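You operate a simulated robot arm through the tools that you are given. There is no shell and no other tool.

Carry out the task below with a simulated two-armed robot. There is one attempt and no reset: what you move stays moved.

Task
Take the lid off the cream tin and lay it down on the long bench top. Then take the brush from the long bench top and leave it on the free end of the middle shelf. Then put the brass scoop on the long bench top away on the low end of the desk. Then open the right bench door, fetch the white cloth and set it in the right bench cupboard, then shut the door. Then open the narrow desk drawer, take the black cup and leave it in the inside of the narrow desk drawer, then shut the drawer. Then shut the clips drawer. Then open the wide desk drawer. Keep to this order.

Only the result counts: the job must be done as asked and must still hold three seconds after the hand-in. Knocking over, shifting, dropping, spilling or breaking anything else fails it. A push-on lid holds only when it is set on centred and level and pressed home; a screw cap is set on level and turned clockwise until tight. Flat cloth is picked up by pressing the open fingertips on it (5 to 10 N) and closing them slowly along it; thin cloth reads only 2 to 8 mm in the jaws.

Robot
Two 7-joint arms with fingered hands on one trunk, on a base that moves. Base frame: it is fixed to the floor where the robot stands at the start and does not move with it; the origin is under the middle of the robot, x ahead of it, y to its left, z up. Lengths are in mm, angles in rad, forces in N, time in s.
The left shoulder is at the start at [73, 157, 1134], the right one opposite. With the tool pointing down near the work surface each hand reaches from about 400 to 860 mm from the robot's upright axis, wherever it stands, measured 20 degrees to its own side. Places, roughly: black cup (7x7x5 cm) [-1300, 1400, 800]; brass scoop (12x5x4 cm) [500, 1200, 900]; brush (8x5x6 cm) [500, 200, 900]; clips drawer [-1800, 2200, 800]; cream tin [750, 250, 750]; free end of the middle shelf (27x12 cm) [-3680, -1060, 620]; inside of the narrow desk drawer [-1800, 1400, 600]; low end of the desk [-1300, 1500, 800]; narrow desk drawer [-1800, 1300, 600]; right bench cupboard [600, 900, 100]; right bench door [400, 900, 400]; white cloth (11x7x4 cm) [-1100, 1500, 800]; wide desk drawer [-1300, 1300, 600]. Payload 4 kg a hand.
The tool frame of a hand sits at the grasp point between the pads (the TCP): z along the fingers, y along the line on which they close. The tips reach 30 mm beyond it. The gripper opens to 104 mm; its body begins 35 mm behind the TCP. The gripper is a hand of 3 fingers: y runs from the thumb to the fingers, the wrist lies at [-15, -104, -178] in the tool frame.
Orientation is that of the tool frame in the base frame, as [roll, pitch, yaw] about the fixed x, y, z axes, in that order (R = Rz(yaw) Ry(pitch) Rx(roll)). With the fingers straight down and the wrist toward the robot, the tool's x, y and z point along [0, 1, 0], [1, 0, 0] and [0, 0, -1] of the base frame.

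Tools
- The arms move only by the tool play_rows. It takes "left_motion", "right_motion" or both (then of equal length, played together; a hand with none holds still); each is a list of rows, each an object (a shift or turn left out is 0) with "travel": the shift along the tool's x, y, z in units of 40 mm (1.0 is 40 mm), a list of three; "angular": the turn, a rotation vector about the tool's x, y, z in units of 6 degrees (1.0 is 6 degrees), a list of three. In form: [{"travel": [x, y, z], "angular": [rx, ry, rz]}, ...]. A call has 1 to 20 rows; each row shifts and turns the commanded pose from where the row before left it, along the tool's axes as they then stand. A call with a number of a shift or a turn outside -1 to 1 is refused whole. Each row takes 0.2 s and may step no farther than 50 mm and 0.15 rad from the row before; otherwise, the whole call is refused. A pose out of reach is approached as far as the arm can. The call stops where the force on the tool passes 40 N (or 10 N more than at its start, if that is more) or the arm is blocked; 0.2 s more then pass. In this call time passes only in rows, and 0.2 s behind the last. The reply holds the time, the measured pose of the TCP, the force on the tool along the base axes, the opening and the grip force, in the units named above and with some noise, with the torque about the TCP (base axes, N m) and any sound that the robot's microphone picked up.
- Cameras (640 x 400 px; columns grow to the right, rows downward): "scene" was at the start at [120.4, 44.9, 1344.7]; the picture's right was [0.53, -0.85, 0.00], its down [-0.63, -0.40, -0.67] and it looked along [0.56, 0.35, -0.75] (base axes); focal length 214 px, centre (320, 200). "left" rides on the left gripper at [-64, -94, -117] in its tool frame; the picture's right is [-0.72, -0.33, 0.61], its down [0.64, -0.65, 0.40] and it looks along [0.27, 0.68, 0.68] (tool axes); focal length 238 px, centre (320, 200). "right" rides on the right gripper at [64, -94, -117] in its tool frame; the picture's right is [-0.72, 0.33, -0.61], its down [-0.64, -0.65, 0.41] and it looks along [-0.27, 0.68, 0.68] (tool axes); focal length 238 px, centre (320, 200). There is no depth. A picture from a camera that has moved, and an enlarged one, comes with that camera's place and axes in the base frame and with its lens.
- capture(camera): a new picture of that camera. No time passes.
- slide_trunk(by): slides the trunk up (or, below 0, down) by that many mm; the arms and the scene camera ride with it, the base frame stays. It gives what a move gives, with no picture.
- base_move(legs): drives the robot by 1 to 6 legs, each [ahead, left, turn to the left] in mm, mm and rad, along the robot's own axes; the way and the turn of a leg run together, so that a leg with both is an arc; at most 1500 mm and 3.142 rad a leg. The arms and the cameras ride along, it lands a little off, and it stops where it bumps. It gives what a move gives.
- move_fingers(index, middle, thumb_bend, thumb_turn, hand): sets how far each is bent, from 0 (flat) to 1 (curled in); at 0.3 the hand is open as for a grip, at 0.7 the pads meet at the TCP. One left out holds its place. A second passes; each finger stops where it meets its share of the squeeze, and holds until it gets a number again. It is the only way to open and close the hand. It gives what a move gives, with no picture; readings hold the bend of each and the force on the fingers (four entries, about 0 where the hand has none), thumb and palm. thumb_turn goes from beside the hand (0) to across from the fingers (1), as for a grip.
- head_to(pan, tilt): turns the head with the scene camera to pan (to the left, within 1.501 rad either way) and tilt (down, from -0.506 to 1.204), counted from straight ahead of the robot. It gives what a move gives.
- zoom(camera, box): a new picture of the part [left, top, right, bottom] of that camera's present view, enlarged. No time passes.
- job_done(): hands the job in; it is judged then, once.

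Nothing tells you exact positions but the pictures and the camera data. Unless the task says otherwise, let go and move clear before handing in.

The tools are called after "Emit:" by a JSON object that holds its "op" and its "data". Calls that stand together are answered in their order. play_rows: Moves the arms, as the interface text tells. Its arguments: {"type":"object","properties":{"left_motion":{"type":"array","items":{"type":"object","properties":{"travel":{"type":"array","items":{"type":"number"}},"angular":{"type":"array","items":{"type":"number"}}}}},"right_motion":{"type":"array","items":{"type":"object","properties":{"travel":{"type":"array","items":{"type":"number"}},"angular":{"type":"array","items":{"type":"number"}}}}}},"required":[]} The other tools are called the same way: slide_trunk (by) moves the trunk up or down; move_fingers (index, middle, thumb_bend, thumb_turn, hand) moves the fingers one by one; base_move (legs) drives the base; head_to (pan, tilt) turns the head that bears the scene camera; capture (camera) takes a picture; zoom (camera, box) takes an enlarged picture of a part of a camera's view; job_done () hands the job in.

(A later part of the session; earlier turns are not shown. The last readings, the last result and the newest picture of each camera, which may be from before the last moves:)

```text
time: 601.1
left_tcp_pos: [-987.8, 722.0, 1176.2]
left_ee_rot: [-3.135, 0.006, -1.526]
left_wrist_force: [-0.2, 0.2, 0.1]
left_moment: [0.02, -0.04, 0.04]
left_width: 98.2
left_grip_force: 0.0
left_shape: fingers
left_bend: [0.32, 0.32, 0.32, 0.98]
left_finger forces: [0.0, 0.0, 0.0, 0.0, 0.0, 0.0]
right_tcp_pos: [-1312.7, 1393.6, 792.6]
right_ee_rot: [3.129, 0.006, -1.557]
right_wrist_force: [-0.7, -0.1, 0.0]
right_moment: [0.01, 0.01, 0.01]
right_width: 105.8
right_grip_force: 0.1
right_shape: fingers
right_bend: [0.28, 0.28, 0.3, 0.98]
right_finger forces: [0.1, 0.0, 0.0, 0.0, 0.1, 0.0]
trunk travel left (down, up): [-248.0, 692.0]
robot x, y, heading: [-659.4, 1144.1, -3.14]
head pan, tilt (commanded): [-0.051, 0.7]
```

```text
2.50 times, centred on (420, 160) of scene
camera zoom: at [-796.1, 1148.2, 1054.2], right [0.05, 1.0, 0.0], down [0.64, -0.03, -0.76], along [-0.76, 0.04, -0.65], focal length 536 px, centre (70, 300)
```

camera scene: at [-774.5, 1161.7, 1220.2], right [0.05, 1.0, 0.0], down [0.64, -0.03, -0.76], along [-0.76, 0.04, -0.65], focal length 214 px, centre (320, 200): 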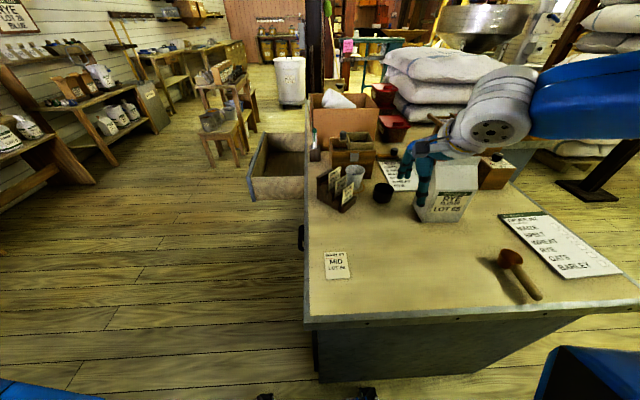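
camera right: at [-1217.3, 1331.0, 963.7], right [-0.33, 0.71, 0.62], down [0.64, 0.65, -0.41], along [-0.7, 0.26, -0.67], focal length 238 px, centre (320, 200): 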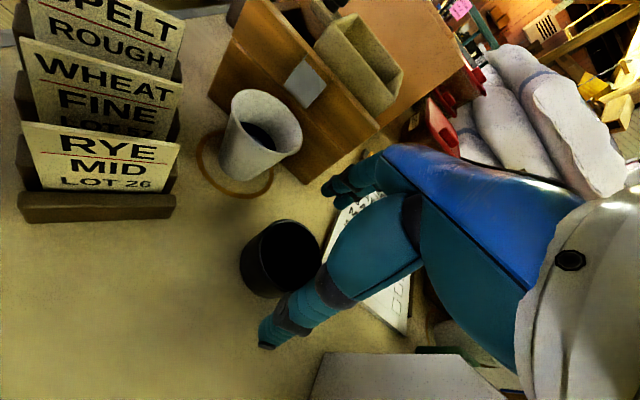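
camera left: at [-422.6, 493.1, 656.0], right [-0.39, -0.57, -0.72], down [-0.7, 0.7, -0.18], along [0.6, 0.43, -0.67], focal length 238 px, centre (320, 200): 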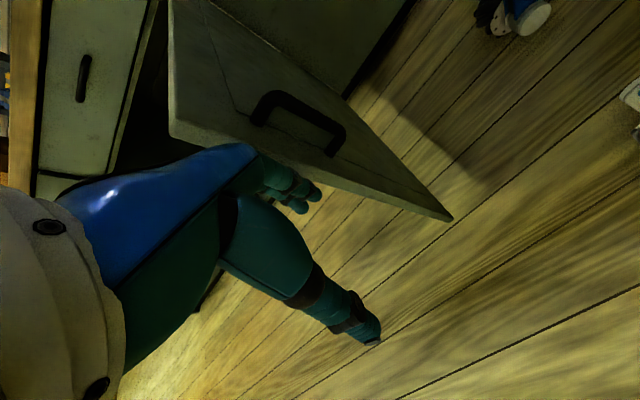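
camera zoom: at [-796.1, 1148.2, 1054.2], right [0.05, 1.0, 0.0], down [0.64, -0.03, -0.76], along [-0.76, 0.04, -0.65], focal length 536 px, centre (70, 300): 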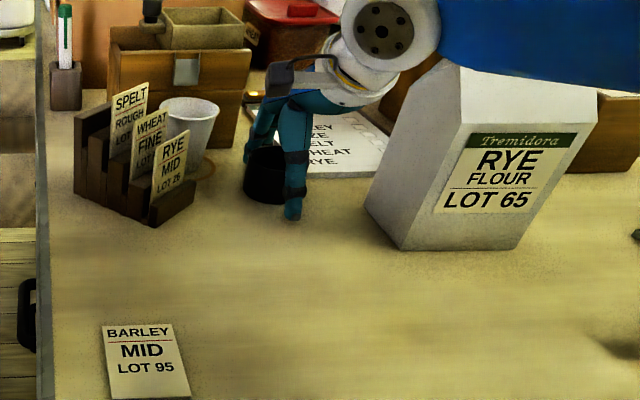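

The cup is well between thumb and fingers. Closing.

Emit:
{"op": "move_fingers", "data": {"hand": "right", "index": 0.5, "middle": 0.5, "thumb_bend": 0.5}}

Emit:
{"op": "move_fingers", "data": {"hand": "right", "index": 0.6, "middle": 0.6, "thumb_bend": 0.6}}

Emit:
{"op": "zoom", "data": {"camera": "right", "box": [180, 160, 420, 380]}}

```text
time: 602.1
left_tcp_pos: [-987.8, 720.6, 1176.9]
left_ee_rot: [-3.134, 0.009, -1.526]
left_wrist_force: [-1.0, 0.3, 1.4]
left_moment: [-0.02, 0.0, 0.02]
left_width: 98.3
left_grip_force: 0.1
left_shape: fingers
left_bend: [0.32, 0.32, 0.32, 0.98]
left_finger forces: [0.1, 0.0, 0.1, 0.1, 0.1, 0.1]
right_tcp_pos: [-1312.6, 1393.9, 793.7]
right_ee_rot: [3.127, 0.007, -1.558]
right_wrist_force: [-2.3, -0.5, 7.0]
right_moment: [0.05, 0.36, -0.02]
right_width: 56.9
right_grip_force: 6.2
right_shape: fingers
right_bend: [0.48, 0.48, 0.48, 1.0]
right_finger forces: [2.4, 7.7, 0.1, 0.1, 2.5, 0.1]
trunk travel left (down, up): [-248.0, 692.0]
robot x, y, heading: [-657.4, 1142.3, -3.142]
head pan, tilt (commanded): [-0.051, 0.7]
```

```text
time: 603.1
left_tcp_pos: [-985.9, 719.5, 1174.9]
left_ee_rot: [-3.134, 0.009, -1.525]
left_wrist_force: [-1.6, 0.5, 0.2]
left_moment: [0.0, -0.01, -0.04]
left_width: 98.4
left_grip_force: 0.1
left_shape: fingers
left_bend: [0.32, 0.32, 0.32, 0.98]
left_finger forces: [0.0, 0.0, 0.1, 0.0, 0.0, 0.0]
right_tcp_pos: [-1312.4, 1393.1, 796.0]
right_ee_rot: [3.125, 0.007, -1.558]
right_wrist_force: [-5.4, -0.7, 13.7]
right_moment: [0.11, 0.64, 0.05]
right_width: 53.1
right_grip_force: 19.6
right_shape: fingers
right_bend: [0.5, 0.52, 0.51, 1.0]
right_finger forces: [8.7, 17.8, 0.0, 0.0, 13.4, 0.1]
trunk travel left (down, up): [-248.0, 692.0]
robot x, y, heading: [-659.5, 1144.9, -3.14]
head pan, tilt (commanded): [-0.051, 0.7]
```

```text
1.82 times, centred on (300, 270) of right
camera zoom: at [-1216.5, 1330.0, 909.2], right [-0.33, 0.71, 0.62], down [0.64, 0.65, -0.41], along [-0.7, 0.26, -0.67], focal length 433 px, centre (356, 73)
```

zoom: 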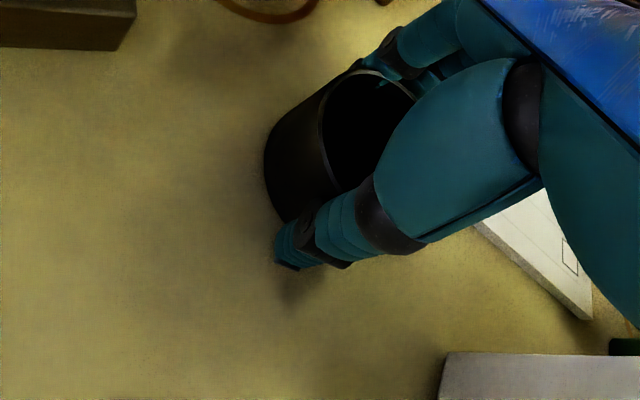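

Gripped (about 20 N). Lifting gently with the trunk.

Emit:
{"op": "slide_trunk", "data": {"by": 25}}

Emit:
{"op": "zoom", "data": {"camera": "right", "box": [180, 160, 420, 380]}}

Emit:
{"op": "slide_trunk", "data": {"by": 175}}

Emit:
{"op": "zoom", "data": {"camera": "scene", "box": [310, 80, 530, 240]}}

Emit:
{"op": "capture", "data": {"camera": "right"}}

```text
time: 603.8
left_tcp_pos: [-988.5, 721.1, 1200.5]
left_ee_rot: [-3.132, 0.007, -1.527]
left_wrist_force: [-0.1, -0.4, -0.8]
left_moment: [0.02, -0.05, 0.01]
left_width: 98.1
left_grip_force: 0.0
left_shape: fingers
left_bend: [0.32, 0.32, 0.32, 0.98]
left_finger forces: [0.0, 0.0, 0.1, 0.0, 0.0, 0.0]
right_tcp_pos: [-1312.4, 1394.6, 816.5]
right_ee_rot: [3.132, 0.007, -1.558]
right_wrist_force: [0.2, 0.6, -0.7]
right_moment: [0.04, -0.04, -0.04]
right_width: 53.1
right_grip_force: 14.5
right_shape: fingers
right_bend: [0.51, 0.53, 0.51, 1.0]
right_finger forces: [7.4, 6.7, 0.1, 0.0, 14.9, 0.1]
trunk travel left (down, up): [-273.0, 667.0]
robot x, y, heading: [-659.6, 1142.6, -3.143]
head pan, tilt (commanded): [-0.051, 0.7]
```

```text
1.82 times, centred on (300, 270) of right
camera zoom: at [-1217.6, 1330.9, 931.6], right [-0.33, 0.71, 0.62], down [0.64, 0.65, -0.41], along [-0.69, 0.26, -0.67], focal length 433 px, centre (356, 73)
```

zoom: 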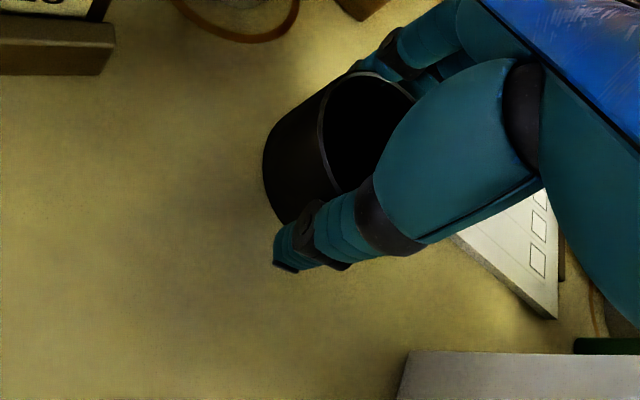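

```text
time: 605.8
left_tcp_pos: [-988.0, 720.6, 1375.6]
left_ee_rot: [-3.131, 0.008, -1.525]
left_wrist_force: [0.1, 0.1, 1.0]
left_moment: [0.03, -0.03, 0.02]
left_width: 98.2
left_grip_force: 0.0
left_shape: fingers
left_bend: [0.32, 0.32, 0.32, 0.98]
left_finger forces: [0.0, 0.0, 0.0, 0.1, 0.0, 0.1]
right_tcp_pos: [-1314.4, 1394.0, 992.8]
right_ee_rot: [3.13, 0.009, -1.557]
right_wrist_force: [-0.5, 0.1, -0.6]
right_moment: [0.01, 0.0, -0.01]
right_width: 53.0
right_grip_force: 13.9
right_shape: fingers
right_bend: [0.51, 0.53, 0.51, 1.0]
right_finger forces: [7.4, 6.7, 0.0, 0.1, 14.9, 0.1]
trunk travel left (down, up): [-448.0, 492.0]
robot x, y, heading: [-659.5, 1141.9, -3.137]
head pan, tilt (commanded): [-0.051, 0.7]
```

```text
2.50 times, centred on (420, 160) of scene
camera zoom: at [-797.0, 1148.3, 1254.1], right [0.05, 1.0, 0.0], down [0.65, -0.03, -0.76], along [-0.76, 0.04, -0.65], focal length 536 px, centre (70, 300)
```

zoom: 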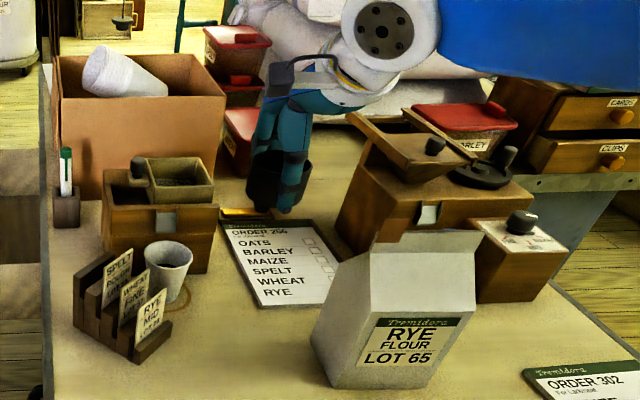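

```text
taken
camera right: at [-1217.8, 1331.1, 1107.3], right [-0.33, 0.71, 0.62], down [0.64, 0.65, -0.41], along [-0.7, 0.26, -0.67], focal length 238 px, centre (320, 200)
```

right: 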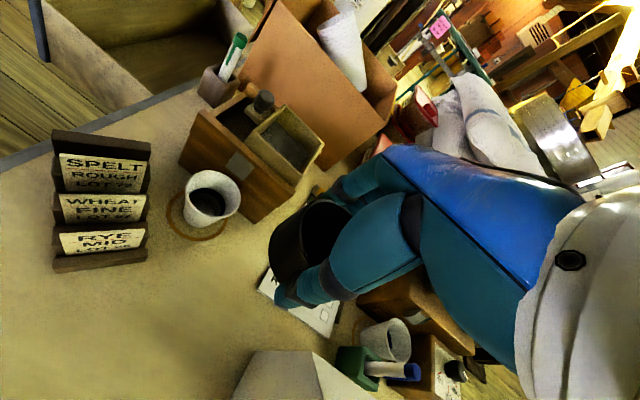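

The cup is held and everything else stands. I'll back away from the desk, turn to face +y and drive round to the front, keeping the cup high.

Emit:
{"op": "base_move", "data": {"legs": [[-220, 0, 0]]}}

Emit:
{"op": "base_move", "data": {"legs": [[0, 0, -1.571], [-790, 0, 0], [0, 1430, 0]]}}

Emit:
{"op": "head_to", "data": {"pan": -0.2, "tilt": 0.7}}

Emit:
{"op": "capture", "data": {"camera": "scene"}}

```text
time: 607.5
left_tcp_pos: [-767.0, 723.5, 1374.5]
left_ee_rot: [-3.134, 0.008, -1.528]
left_wrist_force: [-0.1, -0.2, -0.2]
left_moment: [0.01, -0.01, 0.0]
left_width: 98.2
left_grip_force: 0.0
left_shape: fingers
left_bend: [0.32, 0.32, 0.32, 0.98]
left_finger forces: [0.0, 0.0, 0.0, 0.1, 0.1, 0.1]
right_tcp_pos: [-1089.0, 1396.2, 992.5]
right_ee_rot: [3.131, 0.006, -1.56]
right_wrist_force: [-0.1, -0.2, -0.5]
right_moment: [0.05, 0.02, 0.0]
right_width: 52.8
right_grip_force: 15.1
right_shape: fingers
right_bend: [0.51, 0.53, 0.51, 1.0]
right_finger forces: [7.5, 6.7, 0.0, 0.0, 14.9, 0.0]
trunk travel left (down, up): [-448.0, 492.0]
robot x, y, heading: [-434.0, 1144.4, 3.145]
head pan, tilt (commanded): [-0.051, 0.7]
```

```text
time: 622.3
left_tcp_pos: [-2289.0, 717.7, 1377.5]
left_ee_rot: [-3.135, 0.007, -3.122]
left_wrist_force: [0.3, -0.9, 0.5]
left_moment: [0.0, -0.01, -0.02]
left_width: 98.5
left_grip_force: 0.1
left_shape: fingers
left_bend: [0.32, 0.32, 0.32, 0.98]
left_finger forces: [0.1, 0.1, 0.0, 0.1, 0.0, 0.1]
right_tcp_pos: [-1610.1, 1024.7, 994.0]
right_ee_rot: [3.128, 0.004, 3.131]
right_wrist_force: [0.2, 0.3, -0.6]
right_moment: [-0.01, 0.02, 0.01]
right_width: 52.1
right_grip_force: 13.5
right_shape: fingers
right_bend: [0.52, 0.54, 0.51, 1.0]
right_finger forces: [7.1, 6.3, 0.0, 0.0, 13.7, 0.0]
trunk travel left (down, up): [-448.0, 492.0]
robot x, y, heading: [-1878.0, 379.5, 1.546]
head pan, tilt (commanded): [-0.051, 0.7]
```

```text
time: 623.0
left_tcp_pos: [-2291.1, 715.1, 1377.4]
left_ee_rot: [-3.137, 0.007, -3.121]
left_wrist_force: [0.9, -0.3, -1.4]
left_moment: [0.03, -0.04, -0.01]
left_width: 98.5
left_grip_force: 0.1
left_shape: fingers
left_bend: [0.32, 0.32, 0.32, 0.98]
left_finger forces: [0.0, 0.0, 0.1, 0.0, 0.0, 0.0]
right_tcp_pos: [-1611.3, 1023.8, 993.3]
right_ee_rot: [3.127, 0.005, 3.132]
right_wrist_force: [0.7, -0.3, -0.8]
right_moment: [-0.01, 0.01, -0.03]
right_width: 52.3
right_grip_force: 13.8
right_shape: fingers
right_bend: [0.52, 0.54, 0.51, 1.0]
right_finger forces: [7.1, 6.4, 0.0, 0.0, 13.8, 0.0]
trunk travel left (down, up): [-448.0, 492.0]
robot x, y, heading: [-1877.8, 379.5, 1.546]
head pan, tilt (commanded): [-0.201, 0.7]
```

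```text
taken
camera scene: at [-1856.1, 516.3, 1254.2], right [0.97, -0.22, 0.0], down [-0.14, -0.63, -0.76], along [0.17, 0.74, -0.65], focal length 214 px, centre (320, 200)
```

scene: 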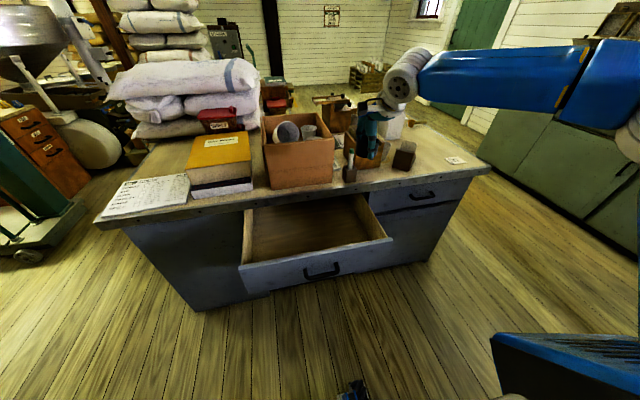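

The open drawer is in view. I'll shift left 159 mm so the cup hangs over the drawer's middle, then lower with the trunk.

Emit:
{"op": "base_move", "data": {"legs": [[14, 160, 0.025]]}}

Emit:
{"op": "play_rows", "data": {"right_motion": [{}, {}, {}, {}, {}]}}

Emit:
{"op": "capture", "data": {"camera": "scene"}}

Emit:
{"op": "capture", "data": {"camera": "right"}}

```text
time: 624.4
left_tcp_pos: [-2448.9, 720.6, 1380.3]
left_ee_rot: [-3.136, 0.001, -3.096]
left_wrist_force: [0.6, -0.6, -0.9]
left_moment: [0.01, 0.03, 0.03]
left_width: 98.5
left_grip_force: 0.1
left_shape: fingers
left_bend: [0.32, 0.32, 0.32, 0.98]
left_finger forces: [0.0, 0.0, 0.0, 0.0, 0.0, 0.0]
right_tcp_pos: [-1778.3, 1047.1, 993.3]
right_ee_rot: [3.128, 0.0, -3.127]
right_wrist_force: [0.1, 0.3, -1.5]
right_moment: [0.0, 0.04, 0.03]
right_width: 52.4
right_grip_force: 13.4
right_shape: fingers
right_bend: [0.52, 0.54, 0.51, 1.0]
right_finger forces: [7.0, 6.4, 0.0, 0.0, 13.8, 0.0]
trunk travel left (down, up): [-448.0, 492.0]
robot x, y, heading: [-2031.9, 393.6, 1.574]
head pan, tilt (commanded): [-0.201, 0.7]
```

```text
time: 625.6
left_tcp_pos: [-2460.7, 718.7, 1375.8]
left_ee_rot: [-3.135, 0.01, -3.094]
left_wrist_force: [0.0, 0.1, 0.1]
left_moment: [-0.02, -0.04, -0.03]
left_width: 98.3
left_grip_force: 0.0
left_shape: fingers
left_bend: [0.32, 0.32, 0.32, 0.98]
left_finger forces: [0.0, 0.0, 0.0, 0.0, 0.0, 0.0]
right_tcp_pos: [-1786.6, 1045.8, 995.9]
right_ee_rot: [3.127, 0.01, -3.127]
right_wrist_force: [0.3, -0.3, -0.4]
right_moment: [-0.03, -0.03, 0.01]
right_width: 52.3
right_grip_force: 13.7
right_shape: fingers
right_bend: [0.52, 0.54, 0.51, 1.0]
right_finger forces: [7.1, 6.4, 0.0, 0.0, 13.7, 0.0]
trunk travel left (down, up): [-448.0, 492.0]
robot x, y, heading: [-2031.7, 394.5, 1.574]
head pan, tilt (commanded): [-0.201, 0.7]
```

```text
taken
camera scene: at [-2018.0, 532.3, 1254.2], right [0.98, -0.2, 0.0], down [-0.13, -0.63, -0.76], along [0.15, 0.75, -0.65], focal length 214 px, centre (320, 200)
```

scene: 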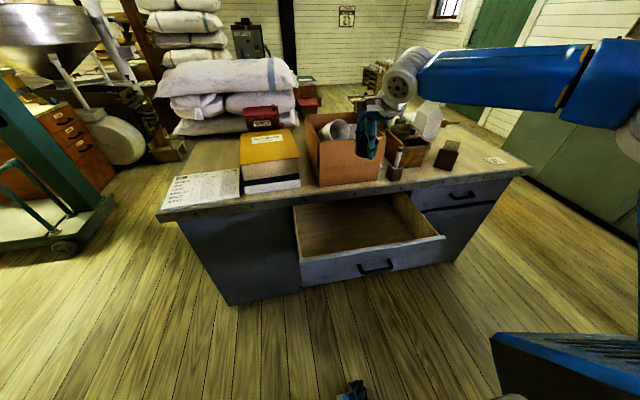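

```text
taken
camera right: at [-1852.3, 949.6, 1110.1], right [0.71, 0.33, 0.63], down [0.65, -0.64, -0.41], along [0.27, 0.7, -0.67], focal length 238 px, centre (320, 200)
```

right: 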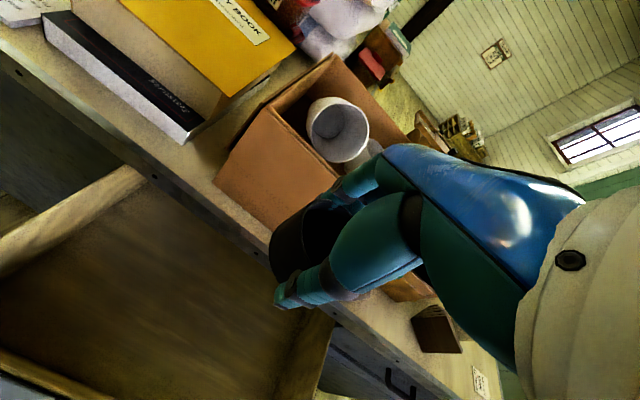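

The cup is over the drawer. I'll back up 20 mm for clearance from the desk's edge and then lower with the trunk.

Emit:
{"op": "base_move", "data": {"legs": [[-18, -15, -0.003]]}}

Emit:
{"op": "slide_trunk", "data": {"by": -250}}

Emit:
{"op": "play_rows", "data": {"right_motion": [{}, {}, {}]}}

Emit:
{"op": "capture", "data": {"camera": "scene"}}

Emit:
{"op": "capture", "data": {"camera": "right"}}

```text
time: 626.4
left_tcp_pos: [-2449.5, 707.1, 1372.8]
left_ee_rot: [-3.132, 0.014, -3.097]
left_wrist_force: [0.1, 0.4, -0.2]
left_moment: [-0.03, -0.02, -0.04]
left_width: 98.0
left_grip_force: 0.1
left_shape: fingers
left_bend: [0.32, 0.32, 0.32, 0.98]
left_finger forces: [0.1, 0.0, 0.0, 0.0, 0.0, 0.0]
right_tcp_pos: [-1772.6, 1030.9, 994.3]
right_ee_rot: [3.132, 0.013, -3.13]
right_wrist_force: [-0.5, 0.8, -1.4]
right_moment: [-0.02, -0.04, -0.01]
right_width: 52.4
right_grip_force: 13.6
right_shape: fingers
right_bend: [0.52, 0.54, 0.51, 1.0]
right_finger forces: [7.1, 6.4, 0.0, 0.0, 13.8, 0.0]
trunk travel left (down, up): [-448.0, 492.0]
robot x, y, heading: [-2021.5, 377.4, 1.571]
head pan, tilt (commanded): [-0.201, 0.7]
```

```text
time: 629.0
left_tcp_pos: [-2446.4, 699.6, 1127.0]
left_ee_rot: [-3.138, 0.011, -3.096]
left_wrist_force: [-0.1, 0.5, -0.1]
left_moment: [0.01, 0.02, -0.02]
left_width: 98.4
left_grip_force: 0.0
left_shape: fingers
left_bend: [0.32, 0.32, 0.32, 0.98]
left_finger forces: [0.0, 0.0, 0.1, 0.1, 0.1, 0.0]
right_tcp_pos: [-1771.6, 1025.4, 746.5]
right_ee_rot: [3.126, 0.012, -3.129]
right_wrist_force: [-1.3, 0.6, -1.0]
right_moment: [-0.01, 0.04, -0.01]
right_width: 52.5
right_grip_force: 13.7
right_shape: fingers
right_bend: [0.52, 0.54, 0.51, 1.0]
right_finger forces: [7.0, 6.4, 0.0, 0.0, 13.8, 0.0]
trunk travel left (down, up): [-198.0, 742.0]
robot x, y, heading: [-2021.7, 379.7, 1.571]
head pan, tilt (commanded): [-0.201, 0.7]
```

```text
time: 629.8
left_tcp_pos: [-2445.0, 700.0, 1125.3]
left_ee_rot: [-3.139, 0.01, -3.096]
left_wrist_force: [0.2, -1.0, 0.2]
left_moment: [-0.01, 0.02, 0.0]
left_width: 98.4
left_grip_force: 0.0
left_shape: fingers
left_bend: [0.32, 0.32, 0.32, 0.98]
left_finger forces: [0.1, 0.0, 0.0, 0.1, 0.0, 0.0]
right_tcp_pos: [-1771.4, 1025.0, 745.8]
right_ee_rot: [3.128, 0.01, -3.129]
right_wrist_force: [0.2, -0.2, -0.3]
right_moment: [0.0, -0.01, 0.0]
right_width: 52.3
right_grip_force: 13.6
right_shape: fingers
right_bend: [0.52, 0.54, 0.51, 1.0]
right_finger forces: [7.1, 6.5, 0.1, 0.0, 13.9, 0.1]
trunk travel left (down, up): [-198.0, 742.0]
robot x, y, heading: [-2018.9, 378.2, 1.575]
head pan, tilt (commanded): [-0.201, 0.7]
```

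```text
taken
camera scene: at [-2001.0, 513.6, 1004.2], right [0.98, -0.2, 0.0], down [-0.13, -0.63, -0.76], along [0.15, 0.75, -0.65], focal length 214 px, centre (320, 200)
```

scene: 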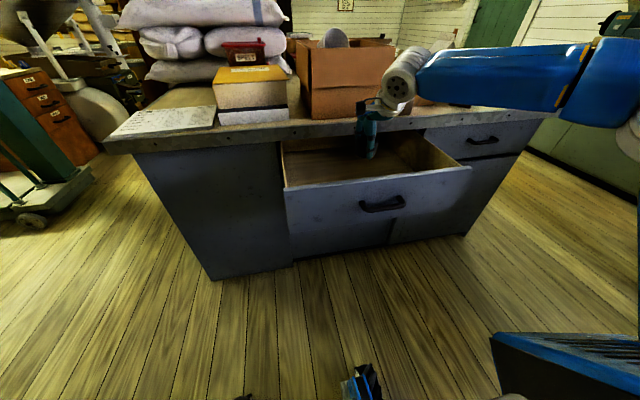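

```text
taken
camera right: at [-1836.1, 929.5, 860.3], right [0.71, 0.33, 0.63], down [0.65, -0.64, -0.41], along [0.27, 0.7, -0.67], focal length 238 px, centre (320, 200)
```

right: 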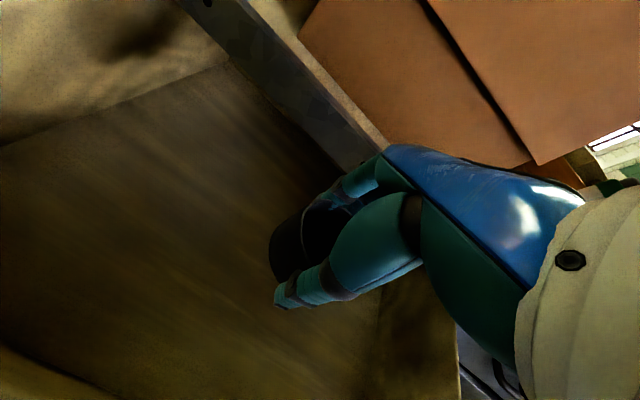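

Good clearance to the desk edge. Lowering the cup further into the drawer.

Emit:
{"op": "slide_trunk", "data": {"by": -90}}

Emit:
{"op": "capture", "data": {"camera": "right"}}

Emit:
{"op": "zoom", "data": {"camera": "scene", "box": [250, 60, 530, 240]}}

```text
time: 631.1
left_tcp_pos: [-2446.2, 699.6, 1036.5]
left_ee_rot: [-3.138, 0.009, -3.099]
left_wrist_force: [0.4, -0.7, 0.8]
left_moment: [0.02, 0.02, 0.0]
left_width: 98.3
left_grip_force: 0.0
left_shape: fingers
left_bend: [0.32, 0.32, 0.32, 0.98]
left_finger forces: [0.0, 0.1, 0.0, 0.0, 0.0, 0.0]
right_tcp_pos: [-1771.1, 1025.7, 657.3]
right_ee_rot: [3.125, 0.011, -3.129]
right_wrist_force: [0.2, 0.2, -0.2]
right_moment: [0.02, 0.01, -0.04]
right_width: 52.5
right_grip_force: 13.5
right_shape: fingers
right_bend: [0.52, 0.54, 0.51, 1.0]
right_finger forces: [7.2, 6.3, 0.0, 0.1, 13.8, 0.1]
trunk travel left (down, up): [-108.0, 832.0]
robot x, y, heading: [-2024.2, 378.3, 1.568]
head pan, tilt (commanded): [-0.201, 0.7]
```

```text
taken
camera right: at [-1836.2, 929.2, 770.6], right [0.71, 0.33, 0.63], down [0.65, -0.64, -0.41], along [0.27, 0.7, -0.66], focal length 238 px, centre (320, 200)
```

right: 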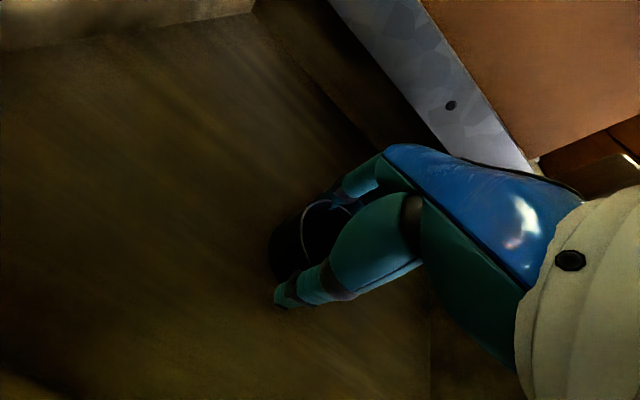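

```text
2.22 times, centred on (390, 150) of scene
camera zoom: at [-2001.1, 513.2, 914.2], right [0.98, -0.2, 0.0], down [-0.13, -0.63, -0.76], along [0.15, 0.75, -0.65], focal length 477 px, centre (164, 311)
```

zoom: 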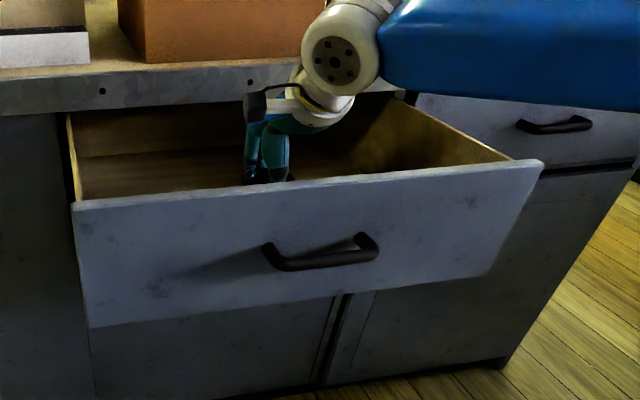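

Emit:
{"op": "slide_trunk", "data": {"by": -35}}

Emit:
{"op": "slide_trunk", "data": {"by": -12}}

Emit:
{"op": "zoom", "data": {"camera": "scene", "box": [250, 40, 530, 220]}}

```text
time: 631.9
left_tcp_pos: [-2446.3, 699.5, 1001.5]
left_ee_rot: [-3.138, 0.011, -3.099]
left_wrist_force: [-0.3, -0.6, 0.0]
left_moment: [0.0, -0.02, 0.04]
left_width: 98.3
left_grip_force: 0.1
left_shape: fingers
left_bend: [0.32, 0.32, 0.32, 0.98]
left_finger forces: [0.0, 0.0, 0.0, 0.1, 0.0, 0.0]
right_tcp_pos: [-1771.6, 1025.8, 622.5]
right_ee_rot: [3.124, 0.009, -3.13]
right_wrist_force: [0.2, 0.2, 2.9]
right_moment: [0.17, -0.03, 0.0]
right_width: 52.4
right_grip_force: 16.0
right_shape: fingers
right_bend: [0.52, 0.54, 0.51, 1.0]
right_finger forces: [7.2, 10.9, 0.0, 0.0, 14.2, 0.0]
trunk travel left (down, up): [-73.0, 867.0]
robot x, y, heading: [-2020.6, 379.3, 1.571]
head pan, tilt (commanded): [-0.201, 0.7]
```

```text
time: 632.6
left_tcp_pos: [-2445.2, 699.5, 989.3]
left_ee_rot: [-3.137, 0.01, -3.097]
left_wrist_force: [0.9, 0.9, 0.2]
left_moment: [-0.02, 0.01, 0.02]
left_width: 98.4
left_grip_force: 0.1
left_shape: fingers
left_bend: [0.32, 0.32, 0.32, 0.98]
left_finger forces: [0.1, 0.0, 0.1, 0.0, 0.0, 0.0]
right_tcp_pos: [-1772.3, 1028.9, 619.9]
right_ee_rot: [3.101, 0.005, -3.129]
right_wrist_force: [0.7, 0.5, 17.4]
right_moment: [0.53, -0.19, -0.02]
right_width: 52.1
right_grip_force: 21.8
right_shape: fingers
right_bend: [0.52, 0.53, 0.51, 1.0]
right_finger forces: [7.7, 21.4, 0.0, 0.0, 15.5, 0.1]
trunk travel left (down, up): [-62.0, 878.0]
robot x, y, heading: [-2020.2, 380.9, 1.565]
head pan, tilt (commanded): [-0.201, 0.7]
stopped: the force on the tool passed its limit at 41 N (the readings are from after the stop); the commanded pose is now the measured one
```

```text
2.22 times, centred on (390, 130) of scene
camera zoom: at [-2001.5, 511.8, 867.9], right [0.98, -0.2, 0.0], down [-0.13, -0.63, -0.76], along [0.15, 0.75, -0.64], focal length 477 px, centre (164, 356)
```

zoom: 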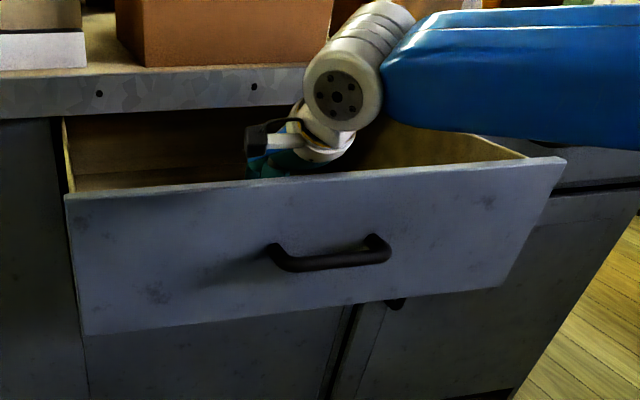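

Contact with the drawer's floor. Easing up 5 mm, then releasing the cup.

Emit:
{"op": "slide_trunk", "data": {"by": 6}}

Emit:
{"op": "move_fingers", "data": {"hand": "right", "index": 0.45, "middle": 0.45, "thumb_bend": 0.45}}

Emit:
{"op": "slide_trunk", "data": {"by": 8}}

Emit:
{"op": "move_fingers", "data": {"hand": "right", "index": 0.32, "middle": 0.32, "thumb_bend": 0.32}}

Emit:
{"op": "capture", "data": {"camera": "right"}}

```text
time: 633.2
left_tcp_pos: [-2447.2, 699.3, 994.5]
left_ee_rot: [-3.139, 0.013, -3.098]
left_wrist_force: [0.0, 0.2, 0.0]
left_moment: [0.0, 0.01, 0.0]
left_width: 98.2
left_grip_force: 0.0
left_shape: fingers
left_bend: [0.32, 0.32, 0.32, 0.98]
left_finger forces: [0.0, 0.0, 0.0, 0.1, 0.1, 0.0]
right_tcp_pos: [-1773.0, 1027.8, 621.7]
right_ee_rot: [3.114, 0.006, -3.127]
right_wrist_force: [-0.2, 0.7, 6.0]
right_moment: [0.21, -0.01, 0.03]
right_width: 52.2
right_grip_force: 18.1
right_shape: fingers
right_bend: [0.52, 0.53, 0.51, 1.0]
right_finger forces: [7.9, 12.2, 0.0, 0.0, 14.1, 0.1]
trunk travel left (down, up): [-68.0, 872.0]
robot x, y, heading: [-2019.1, 378.1, 1.574]
head pan, tilt (commanded): [-0.201, 0.7]
```

```text
time: 634.2
left_tcp_pos: [-2444.9, 698.8, 995.3]
left_ee_rot: [-3.137, 0.009, -3.095]
left_wrist_force: [0.3, -0.1, -0.5]
left_moment: [0.0, -0.02, 0.02]
left_width: 98.3
left_grip_force: 0.1
left_shape: fingers
left_bend: [0.32, 0.32, 0.32, 0.98]
left_finger forces: [0.1, 0.0, 0.0, 0.0, 0.0, 0.0]
right_tcp_pos: [-1771.8, 1027.3, 622.7]
right_ee_rot: [3.114, 0.007, -3.13]
right_wrist_force: [0.0, 0.0, 0.5]
right_moment: [0.01, 0.03, 0.01]
right_width: 64.9
right_grip_force: 0.1
right_shape: fingers
right_bend: [0.45, 0.45, 0.45, 0.99]
right_finger forces: [0.1, 0.0, 0.0, 0.0, 0.1, 0.0]
trunk travel left (down, up): [-68.0, 872.0]
robot x, y, heading: [-2018.9, 380.5, 1.568]
head pan, tilt (commanded): [-0.201, 0.7]
```

```text
time: 634.7
left_tcp_pos: [-2446.5, 700.2, 1003.0]
left_ee_rot: [-3.137, 0.011, -3.098]
left_wrist_force: [0.0, -0.6, 0.2]
left_moment: [0.02, 0.03, -0.01]
left_width: 98.1
left_grip_force: 0.1
left_shape: fingers
left_bend: [0.32, 0.32, 0.32, 0.98]
left_finger forces: [0.0, 0.0, 0.0, 0.0, 0.1, 0.1]
right_tcp_pos: [-1771.7, 1028.5, 629.4]
right_ee_rot: [3.114, 0.008, -3.129]
right_wrist_force: [0.0, 0.1, -0.4]
right_moment: [0.03, -0.01, 0.01]
right_width: 64.9
right_grip_force: 0.0
right_shape: fingers
right_bend: [0.45, 0.45, 0.45, 0.99]
right_finger forces: [0.0, 0.0, 0.0, 0.1, 0.1, 0.0]
trunk travel left (down, up): [-76.0, 864.0]
robot x, y, heading: [-2020.0, 376.2, 1.576]
head pan, tilt (commanded): [-0.201, 0.7]
```

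```text
time: 635.7
left_tcp_pos: [-2445.9, 698.8, 1003.5]
left_ee_rot: [-3.139, 0.011, -3.098]
left_wrist_force: [-0.2, -0.7, -0.2]
left_moment: [-0.03, 0.02, -0.01]
left_width: 98.1
left_grip_force: 0.1
left_shape: fingers
left_bend: [0.32, 0.32, 0.32, 0.98]
left_finger forces: [0.2, 0.0, 0.0, 0.0, 0.0, 0.0]
right_tcp_pos: [-1771.3, 1027.1, 630.4]
right_ee_rot: [3.114, 0.006, -3.13]
right_wrist_force: [-0.6, 0.2, -0.9]
right_moment: [0.03, 0.02, -0.01]
right_width: 97.6
right_grip_force: 0.0
right_shape: fingers
right_bend: [0.32, 0.32, 0.32, 0.98]
right_finger forces: [0.1, 0.1, 0.1, 0.1, 0.0, 0.1]
trunk travel left (down, up): [-76.0, 864.0]
robot x, y, heading: [-2020.9, 377.2, 1.574]
head pan, tilt (commanded): [-0.201, 0.7]
```

```text
taken
camera right: at [-1835.7, 929.6, 742.9], right [0.71, 0.32, 0.63], down [0.65, -0.63, -0.42], along [0.27, 0.71, -0.66], focal length 238 px, centre (320, 200)
```

right: 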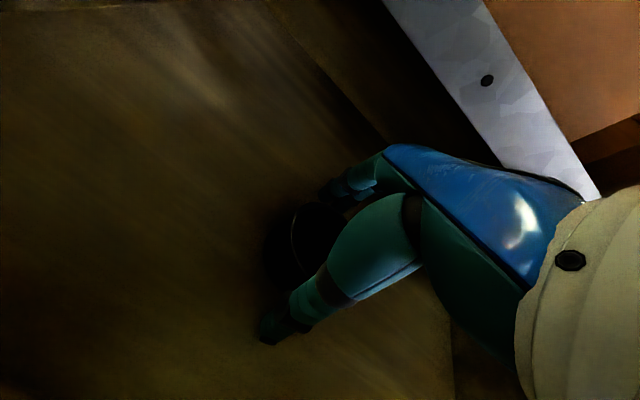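

Released. Raising the hand out of the drawer and checking the cup.

Emit:
{"op": "slide_trunk", "data": {"by": 200}}

Emit:
{"op": "capture", "data": {"camera": "right"}}

Emit:
{"op": "base_move", "data": {"legs": [[-260, 0, 0]]}}

Emit:
{"op": "capture", "data": {"camera": "scene"}}

```text
time: 637.9
left_tcp_pos: [-2445.4, 699.6, 1202.9]
left_ee_rot: [-3.138, 0.01, -3.097]
left_wrist_force: [-0.4, -0.4, 0.0]
left_moment: [-0.03, 0.01, -0.01]
left_width: 98.2
left_grip_force: 0.1
left_shape: fingers
left_bend: [0.32, 0.32, 0.32, 0.98]
left_finger forces: [0.0, 0.0, 0.0, 0.0, 0.1, 0.0]
right_tcp_pos: [-1771.4, 1027.5, 829.9]
right_ee_rot: [3.112, 0.007, -3.13]
right_wrist_force: [-0.8, -0.1, 0.6]
right_moment: [0.02, 0.02, -0.01]
right_width: 97.4
right_grip_force: 0.1
right_shape: fingers
right_bend: [0.32, 0.32, 0.32, 0.98]
right_finger forces: [0.0, 0.1, 0.0, 0.0, 0.1, 0.0]
trunk travel left (down, up): [-276.0, 664.0]
robot x, y, heading: [-2017.3, 378.1, 1.57]
head pan, tilt (commanded): [-0.201, 0.7]
```

```text
taken
camera right: at [-1835.6, 930.0, 942.7], right [0.71, 0.32, 0.63], down [0.65, -0.63, -0.42], along [0.27, 0.71, -0.66], focal length 238 px, centre (320, 200)
```

right: 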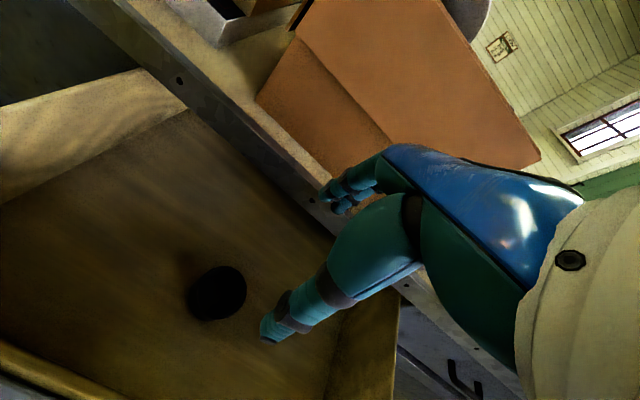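

```text
time: 639.8
left_tcp_pos: [-2446.2, 435.2, 1202.9]
left_ee_rot: [-3.139, 0.009, -3.094]
left_wrist_force: [-0.2, 0.2, 1.6]
left_moment: [0.03, 0.03, 0.01]
left_width: 98.5
left_grip_force: 0.1
left_shape: fingers
left_bend: [0.32, 0.32, 0.32, 0.98]
left_finger forces: [0.1, 0.0, 0.1, 0.0, 0.0, 0.0]
right_tcp_pos: [-1773.5, 764.5, 829.5]
right_ee_rot: [3.113, 0.007, -3.127]
right_wrist_force: [0.2, -0.1, -0.6]
right_moment: [0.02, -0.01, -0.01]
right_width: 97.6
right_grip_force: 0.1
right_shape: fingers
right_bend: [0.32, 0.32, 0.32, 0.98]
right_finger forces: [0.0, 0.0, 0.0, 0.0, 0.1, 0.1]
trunk travel left (down, up): [-276.0, 664.0]
robot x, y, heading: [-2017.4, 116.6, 1.573]
head pan, tilt (commanded): [-0.201, 0.7]
```

```text
taken
camera scene: at [-2000.9, 249.9, 1081.8], right [0.98, -0.2, 0.0], down [-0.13, -0.63, -0.76], along [0.15, 0.75, -0.65], focal length 214 px, centre (320, 200)
```

scene: 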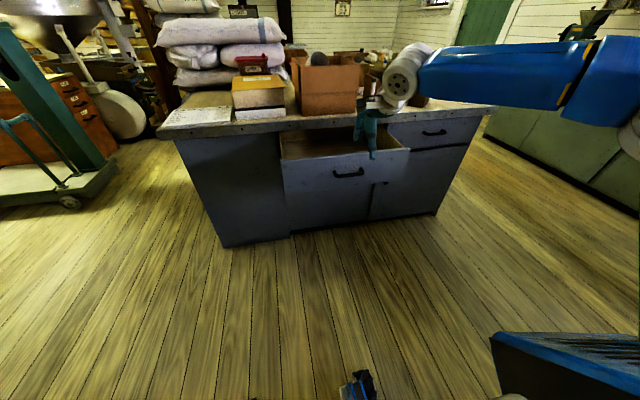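

The cup stands on the drawer's floor. Now I'll make a fist, shift right beside the handle, lower to the drawer front's height, and push it shut.

Emit:
{"op": "move_fingers", "data": {"hand": "right", "index": 0.75, "middle": 0.75, "thumb_bend": 0.65}}

Emit:
{"op": "base_move", "data": {"legs": [[0, -105, -0.002]]}}

Emit:
{"op": "slide_trunk", "data": {"by": -185}}

Emit:
{"op": "base_move", "data": {"legs": [[60, 0, 0]]}}

Emit:
{"op": "capture", "data": {"camera": "scene"}}

Emit:
{"op": "capture", "data": {"camera": "right"}}

```text
time: 640.8
left_tcp_pos: [-2446.5, 434.6, 1203.6]
left_ee_rot: [-3.139, 0.011, -3.095]
left_wrist_force: [0.5, 0.2, 0.3]
left_moment: [0.02, -0.01, 0.03]
left_width: 98.1
left_grip_force: 0.0
left_shape: fingers
left_bend: [0.32, 0.32, 0.32, 0.98]
left_finger forces: [0.0, 0.0, 0.0, 0.0, 0.0, 0.1]
right_tcp_pos: [-1773.1, 763.5, 829.6]
right_ee_rot: [3.112, 0.006, -3.128]
right_wrist_force: [0.2, -0.3, -0.2]
right_moment: [0.02, -0.03, -0.02]
right_width: 0.2
right_grip_force: 0.1
right_shape: fingers
right_bend: [0.75, 0.75, 0.65, 1.0]
right_finger forces: [0.1, 0.1, 0.0, 0.0, 0.1, 0.1]
trunk travel left (down, up): [-276.0, 664.0]
robot x, y, heading: [-2019.8, 116.7, 1.568]
head pan, tilt (commanded): [-0.201, 0.7]
```

```text
time: 642.0
left_tcp_pos: [-2351.4, 433.8, 1200.7]
left_ee_rot: [-3.138, 0.02, -3.097]
left_wrist_force: [-0.1, -0.8, -0.6]
left_moment: [0.0, -0.03, -0.01]
left_width: 98.1
left_grip_force: 0.0
left_shape: fingers
left_bend: [0.32, 0.32, 0.32, 0.98]
left_finger forces: [0.0, 0.0, 0.0, 0.0, 0.0, 0.0]
right_tcp_pos: [-1674.4, 764.6, 833.1]
right_ee_rot: [3.112, 0.017, -3.125]
right_wrist_force: [0.2, 0.5, 0.1]
right_moment: [-0.03, 0.01, 0.02]
right_width: 0.1
right_grip_force: 0.1
right_shape: fingers
right_bend: [0.75, 0.75, 0.65, 1.0]
right_finger forces: [0.0, 0.0, 0.0, 0.0, 0.1, 0.0]
trunk travel left (down, up): [-276.0, 664.0]
robot x, y, heading: [-1913.1, 113.9, 1.574]
head pan, tilt (commanded): [-0.201, 0.7]
```

```text
time: 644.0
left_tcp_pos: [-2338.7, 432.2, 1019.9]
left_ee_rot: [-3.14, 0.009, -3.095]
left_wrist_force: [0.1, 0.0, 0.8]
left_moment: [0.01, 0.0, -0.01]
left_width: 98.3
left_grip_force: 0.2
left_shape: fingers
left_bend: [0.32, 0.32, 0.32, 0.98]
left_finger forces: [0.1, 0.1, 0.0, 0.0, 0.1, 0.1]
right_tcp_pos: [-1665.5, 762.8, 646.0]
right_ee_rot: [3.111, 0.003, -3.125]
right_wrist_force: [0.5, -0.2, 0.2]
right_moment: [-0.01, 0.0, 0.04]
right_width: 0.2
right_grip_force: 0.1
right_shape: fingers
right_bend: [0.75, 0.75, 0.65, 1.0]
right_finger forces: [0.0, 0.0, 0.0, 0.0, 0.1, 0.0]
trunk travel left (down, up): [-91.0, 849.0]
robot x, y, heading: [-1914.8, 113.3, 1.573]
head pan, tilt (commanded): [-0.201, 0.7]
```

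```text
time: 645.0
left_tcp_pos: [-2338.0, 495.0, 1018.7]
left_ee_rot: [-3.14, 0.009, -3.097]
left_wrist_force: [0.1, -0.6, 1.1]
left_moment: [0.01, -0.01, 0.02]
left_width: 98.2
left_grip_force: 0.0
left_shape: fingers
left_bend: [0.32, 0.32, 0.32, 0.98]
left_finger forces: [0.1, 0.1, 0.1, 0.0, 0.0, 0.1]
right_tcp_pos: [-1666.6, 823.5, 644.6]
right_ee_rot: [3.113, 0.004, -3.125]
right_wrist_force: [0.0, 0.1, -0.2]
right_moment: [0.01, 0.05, 0.01]
right_width: 0.0
right_grip_force: 0.0
right_shape: fingers
right_bend: [0.75, 0.75, 0.65, 1.0]
right_finger forces: [0.0, 0.1, 0.0, 0.1, 0.1, 0.0]
trunk travel left (down, up): [-91.0, 849.0]
robot x, y, heading: [-1913.3, 172.6, 1.572]
head pan, tilt (commanded): [-0.201, 0.7]
```

```text
taken
camera scene: at [-1896.2, 310.3, 896.5], right [0.98, -0.2, 0.0], down [-0.13, -0.63, -0.76], along [0.15, 0.75, -0.65], focal length 214 px, centre (320, 200)
```

scene: 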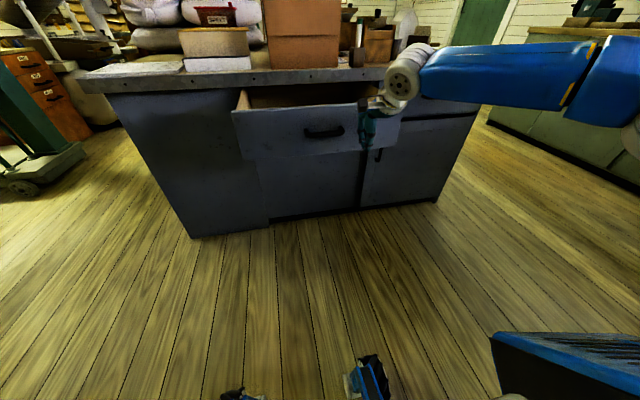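

```text
taken
camera right: at [-1729.7, 724.7, 757.7], right [0.71, 0.32, 0.63], down [0.65, -0.63, -0.42], along [0.26, 0.71, -0.66], focal length 238 px, centre (320, 200)
```

right: 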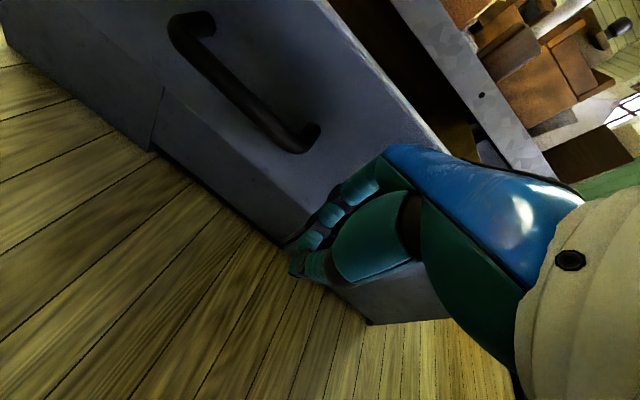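

The fist is right of the handle, close to the drawer front. Pushing forward.

Emit:
{"op": "base_move", "data": {"legs": [[150, 0, 0]]}}

Emit:
{"op": "capture", "data": {"camera": "scene"}}

```text
time: 646.4
left_tcp_pos: [-2338.8, 646.0, 1020.5]
left_ee_rot: [-3.139, 0.01, -3.095]
left_wrist_force: [0.2, 0.7, 0.2]
left_moment: [-0.02, 0.01, 0.0]
left_width: 98.4
left_grip_force: 0.2
left_shape: fingers
left_bend: [0.32, 0.32, 0.32, 0.98]
left_finger forces: [0.0, 0.0, 0.1, 0.0, 0.1, 0.0]
right_tcp_pos: [-1665.9, 976.8, 644.9]
right_ee_rot: [3.11, 0.003, -3.127]
right_wrist_force: [0.7, 0.0, -0.4]
right_moment: [0.0, -0.02, -0.01]
right_width: 0.0
right_grip_force: 0.1
right_shape: fingers
right_bend: [0.75, 0.75, 0.64, 1.0]
right_finger forces: [0.0, 0.0, 0.1, 0.0, 0.0, 0.0]
trunk travel left (down, up): [-91.0, 849.0]
robot x, y, heading: [-1915.5, 329.0, 1.572]
head pan, tilt (commanded): [-0.201, 0.7]
```

```text
taken
camera scene: at [-1896.4, 463.5, 896.6], right [0.98, -0.2, 0.0], down [-0.13, -0.63, -0.76], along [0.15, 0.75, -0.65], focal length 214 px, centre (320, 200)
```

scene: 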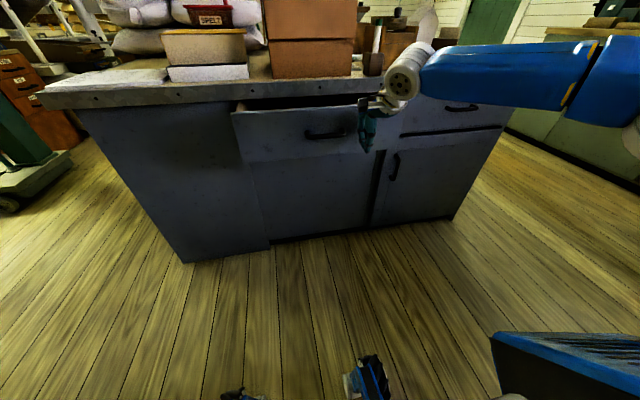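

Emit:
{"op": "base_move", "data": {"legs": [[85, 0, 0]]}}

Emit:
{"op": "capture", "data": {"camera": "scene"}}

```text
time: 647.5
left_tcp_pos: [-2339.3, 729.4, 1019.3]
left_ee_rot: [-3.141, 0.01, -3.094]
left_wrist_force: [0.3, 0.6, -0.9]
left_moment: [-0.03, -0.01, -0.02]
left_width: 98.4
left_grip_force: 0.0
left_shape: fingers
left_bend: [0.32, 0.32, 0.32, 0.98]
left_finger forces: [0.1, 0.0, 0.0, 0.1, 0.1, 0.0]
right_tcp_pos: [-1666.3, 1060.4, 645.6]
right_ee_rot: [3.11, 0.004, -3.126]
right_wrist_force: [0.8, -0.2, -0.6]
right_moment: [0.0, 0.02, -0.01]
right_width: 0.0
right_grip_force: 0.0
right_shape: fingers
right_bend: [0.75, 0.75, 0.64, 1.0]
right_finger forces: [0.0, 0.0, 0.1, 0.0, 0.0, 0.1]
trunk travel left (down, up): [-91.0, 849.0]
robot x, y, heading: [-1914.0, 413.2, 1.572]
head pan, tilt (commanded): [-0.201, 0.7]
```

```text
taken
camera scene: at [-1896.7, 549.0, 896.6], right [0.98, -0.2, 0.0], down [-0.13, -0.63, -0.76], along [0.15, 0.75, -0.65], focal length 214 px, centre (320, 200)
```

scene: 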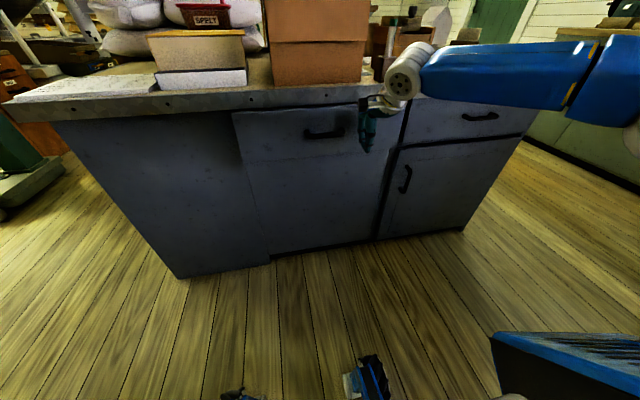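

Nearly flush. Pressing home until it stops.

Emit:
{"op": "base_move", "data": {"legs": [[35, 0, 0]]}}

Emit:
{"op": "zoom", "data": {"camera": "scene", "box": [220, 80, 480, 260]}}

```text
time: 648.3
left_tcp_pos: [-2339.6, 765.6, 1019.6]
left_ee_rot: [-3.14, 0.008, -3.096]
left_wrist_force: [-0.4, 0.3, 0.2]
left_moment: [-0.06, -0.01, 0.01]
left_width: 98.3
left_grip_force: 0.0
left_shape: fingers
left_bend: [0.32, 0.32, 0.32, 0.98]
left_finger forces: [0.0, 0.0, 0.0, 0.0, 0.0, 0.0]
right_tcp_pos: [-1666.0, 1094.6, 644.5]
right_ee_rot: [3.111, 0.003, -3.127]
right_wrist_force: [0.0, -0.4, -0.3]
right_moment: [0.01, 0.03, -0.01]
right_width: 0.0
right_grip_force: 0.1
right_shape: fingers
right_bend: [0.75, 0.75, 0.64, 1.0]
right_finger forces: [0.1, 0.0, 0.0, 0.0, 0.1, 0.0]
trunk travel left (down, up): [-91.0, 849.0]
robot x, y, heading: [-1912.6, 449.1, 1.575]
head pan, tilt (commanded): [-0.201, 0.7]
```

```text
2.22 times, centred on (350, 170) of scene
camera zoom: at [-1896.7, 584.1, 896.5], right [0.98, -0.2, 0.0], down [-0.13, -0.63, -0.76], along [0.15, 0.75, -0.65], focal length 477 px, centre (253, 267)
```

zoom: 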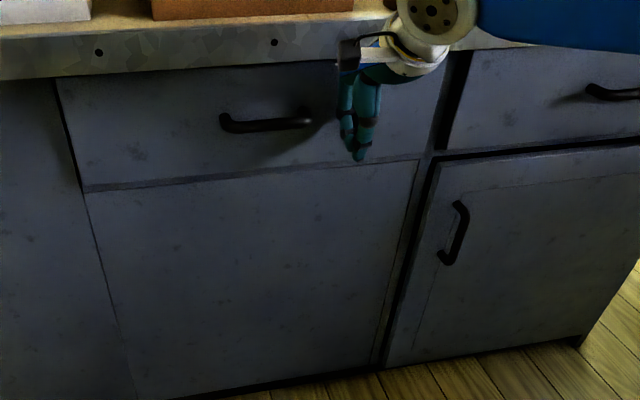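

Emit:
{"op": "base_move", "data": {"legs": [[20, 0, 0]]}}

Emit:
{"op": "zoom", "data": {"camera": "scene", "box": [220, 80, 480, 260]}}

```text
time: 649.2
left_tcp_pos: [-2338.2, 780.5, 1021.8]
left_ee_rot: [-3.141, 0.008, -3.097]
left_wrist_force: [-0.1, 0.8, 0.2]
left_moment: [-0.02, 0.01, -0.02]
left_width: 98.3
left_grip_force: 0.0
left_shape: fingers
left_bend: [0.32, 0.32, 0.32, 0.98]
left_finger forces: [0.0, 0.0, 0.0, 0.0, 0.1, 0.0]
right_tcp_pos: [-1666.7, 1108.0, 648.5]
right_ee_rot: [3.113, 0.004, -3.125]
right_wrist_force: [-0.3, -3.2, -1.2]
right_moment: [-0.02, 0.02, -0.02]
right_width: 0.0
right_grip_force: 2.3
right_shape: fingers
right_bend: [0.75, 0.75, 0.64, 1.0]
right_finger forces: [0.0, 3.7, 0.0, 0.0, 0.1, 0.0]
trunk travel left (down, up): [-91.0, 849.0]
robot x, y, heading: [-1914.7, 467.3, 1.578]
head pan, tilt (commanded): [-0.201, 0.7]
stopped in leg 1: the force on the tool passed its limit at 59 N (the readings are from after the stop); the commanded pose is now the measured one
```

```text
2.22 times, centred on (350, 170) of scene
camera zoom: at [-1896.5, 601.5, 896.8], right [0.98, -0.2, 0.0], down [-0.13, -0.63, -0.76], along [0.15, 0.75, -0.65], focal length 477 px, centre (253, 267)
```

zoom: 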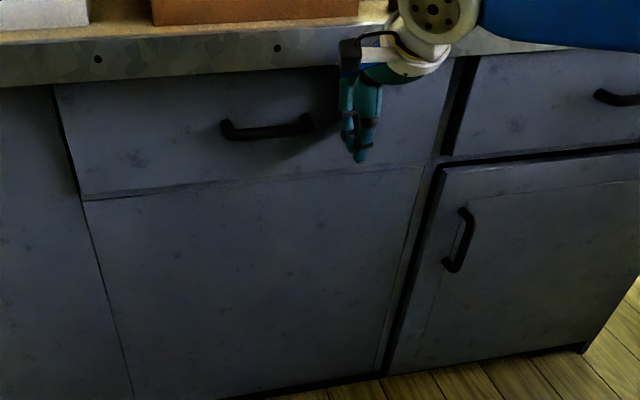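

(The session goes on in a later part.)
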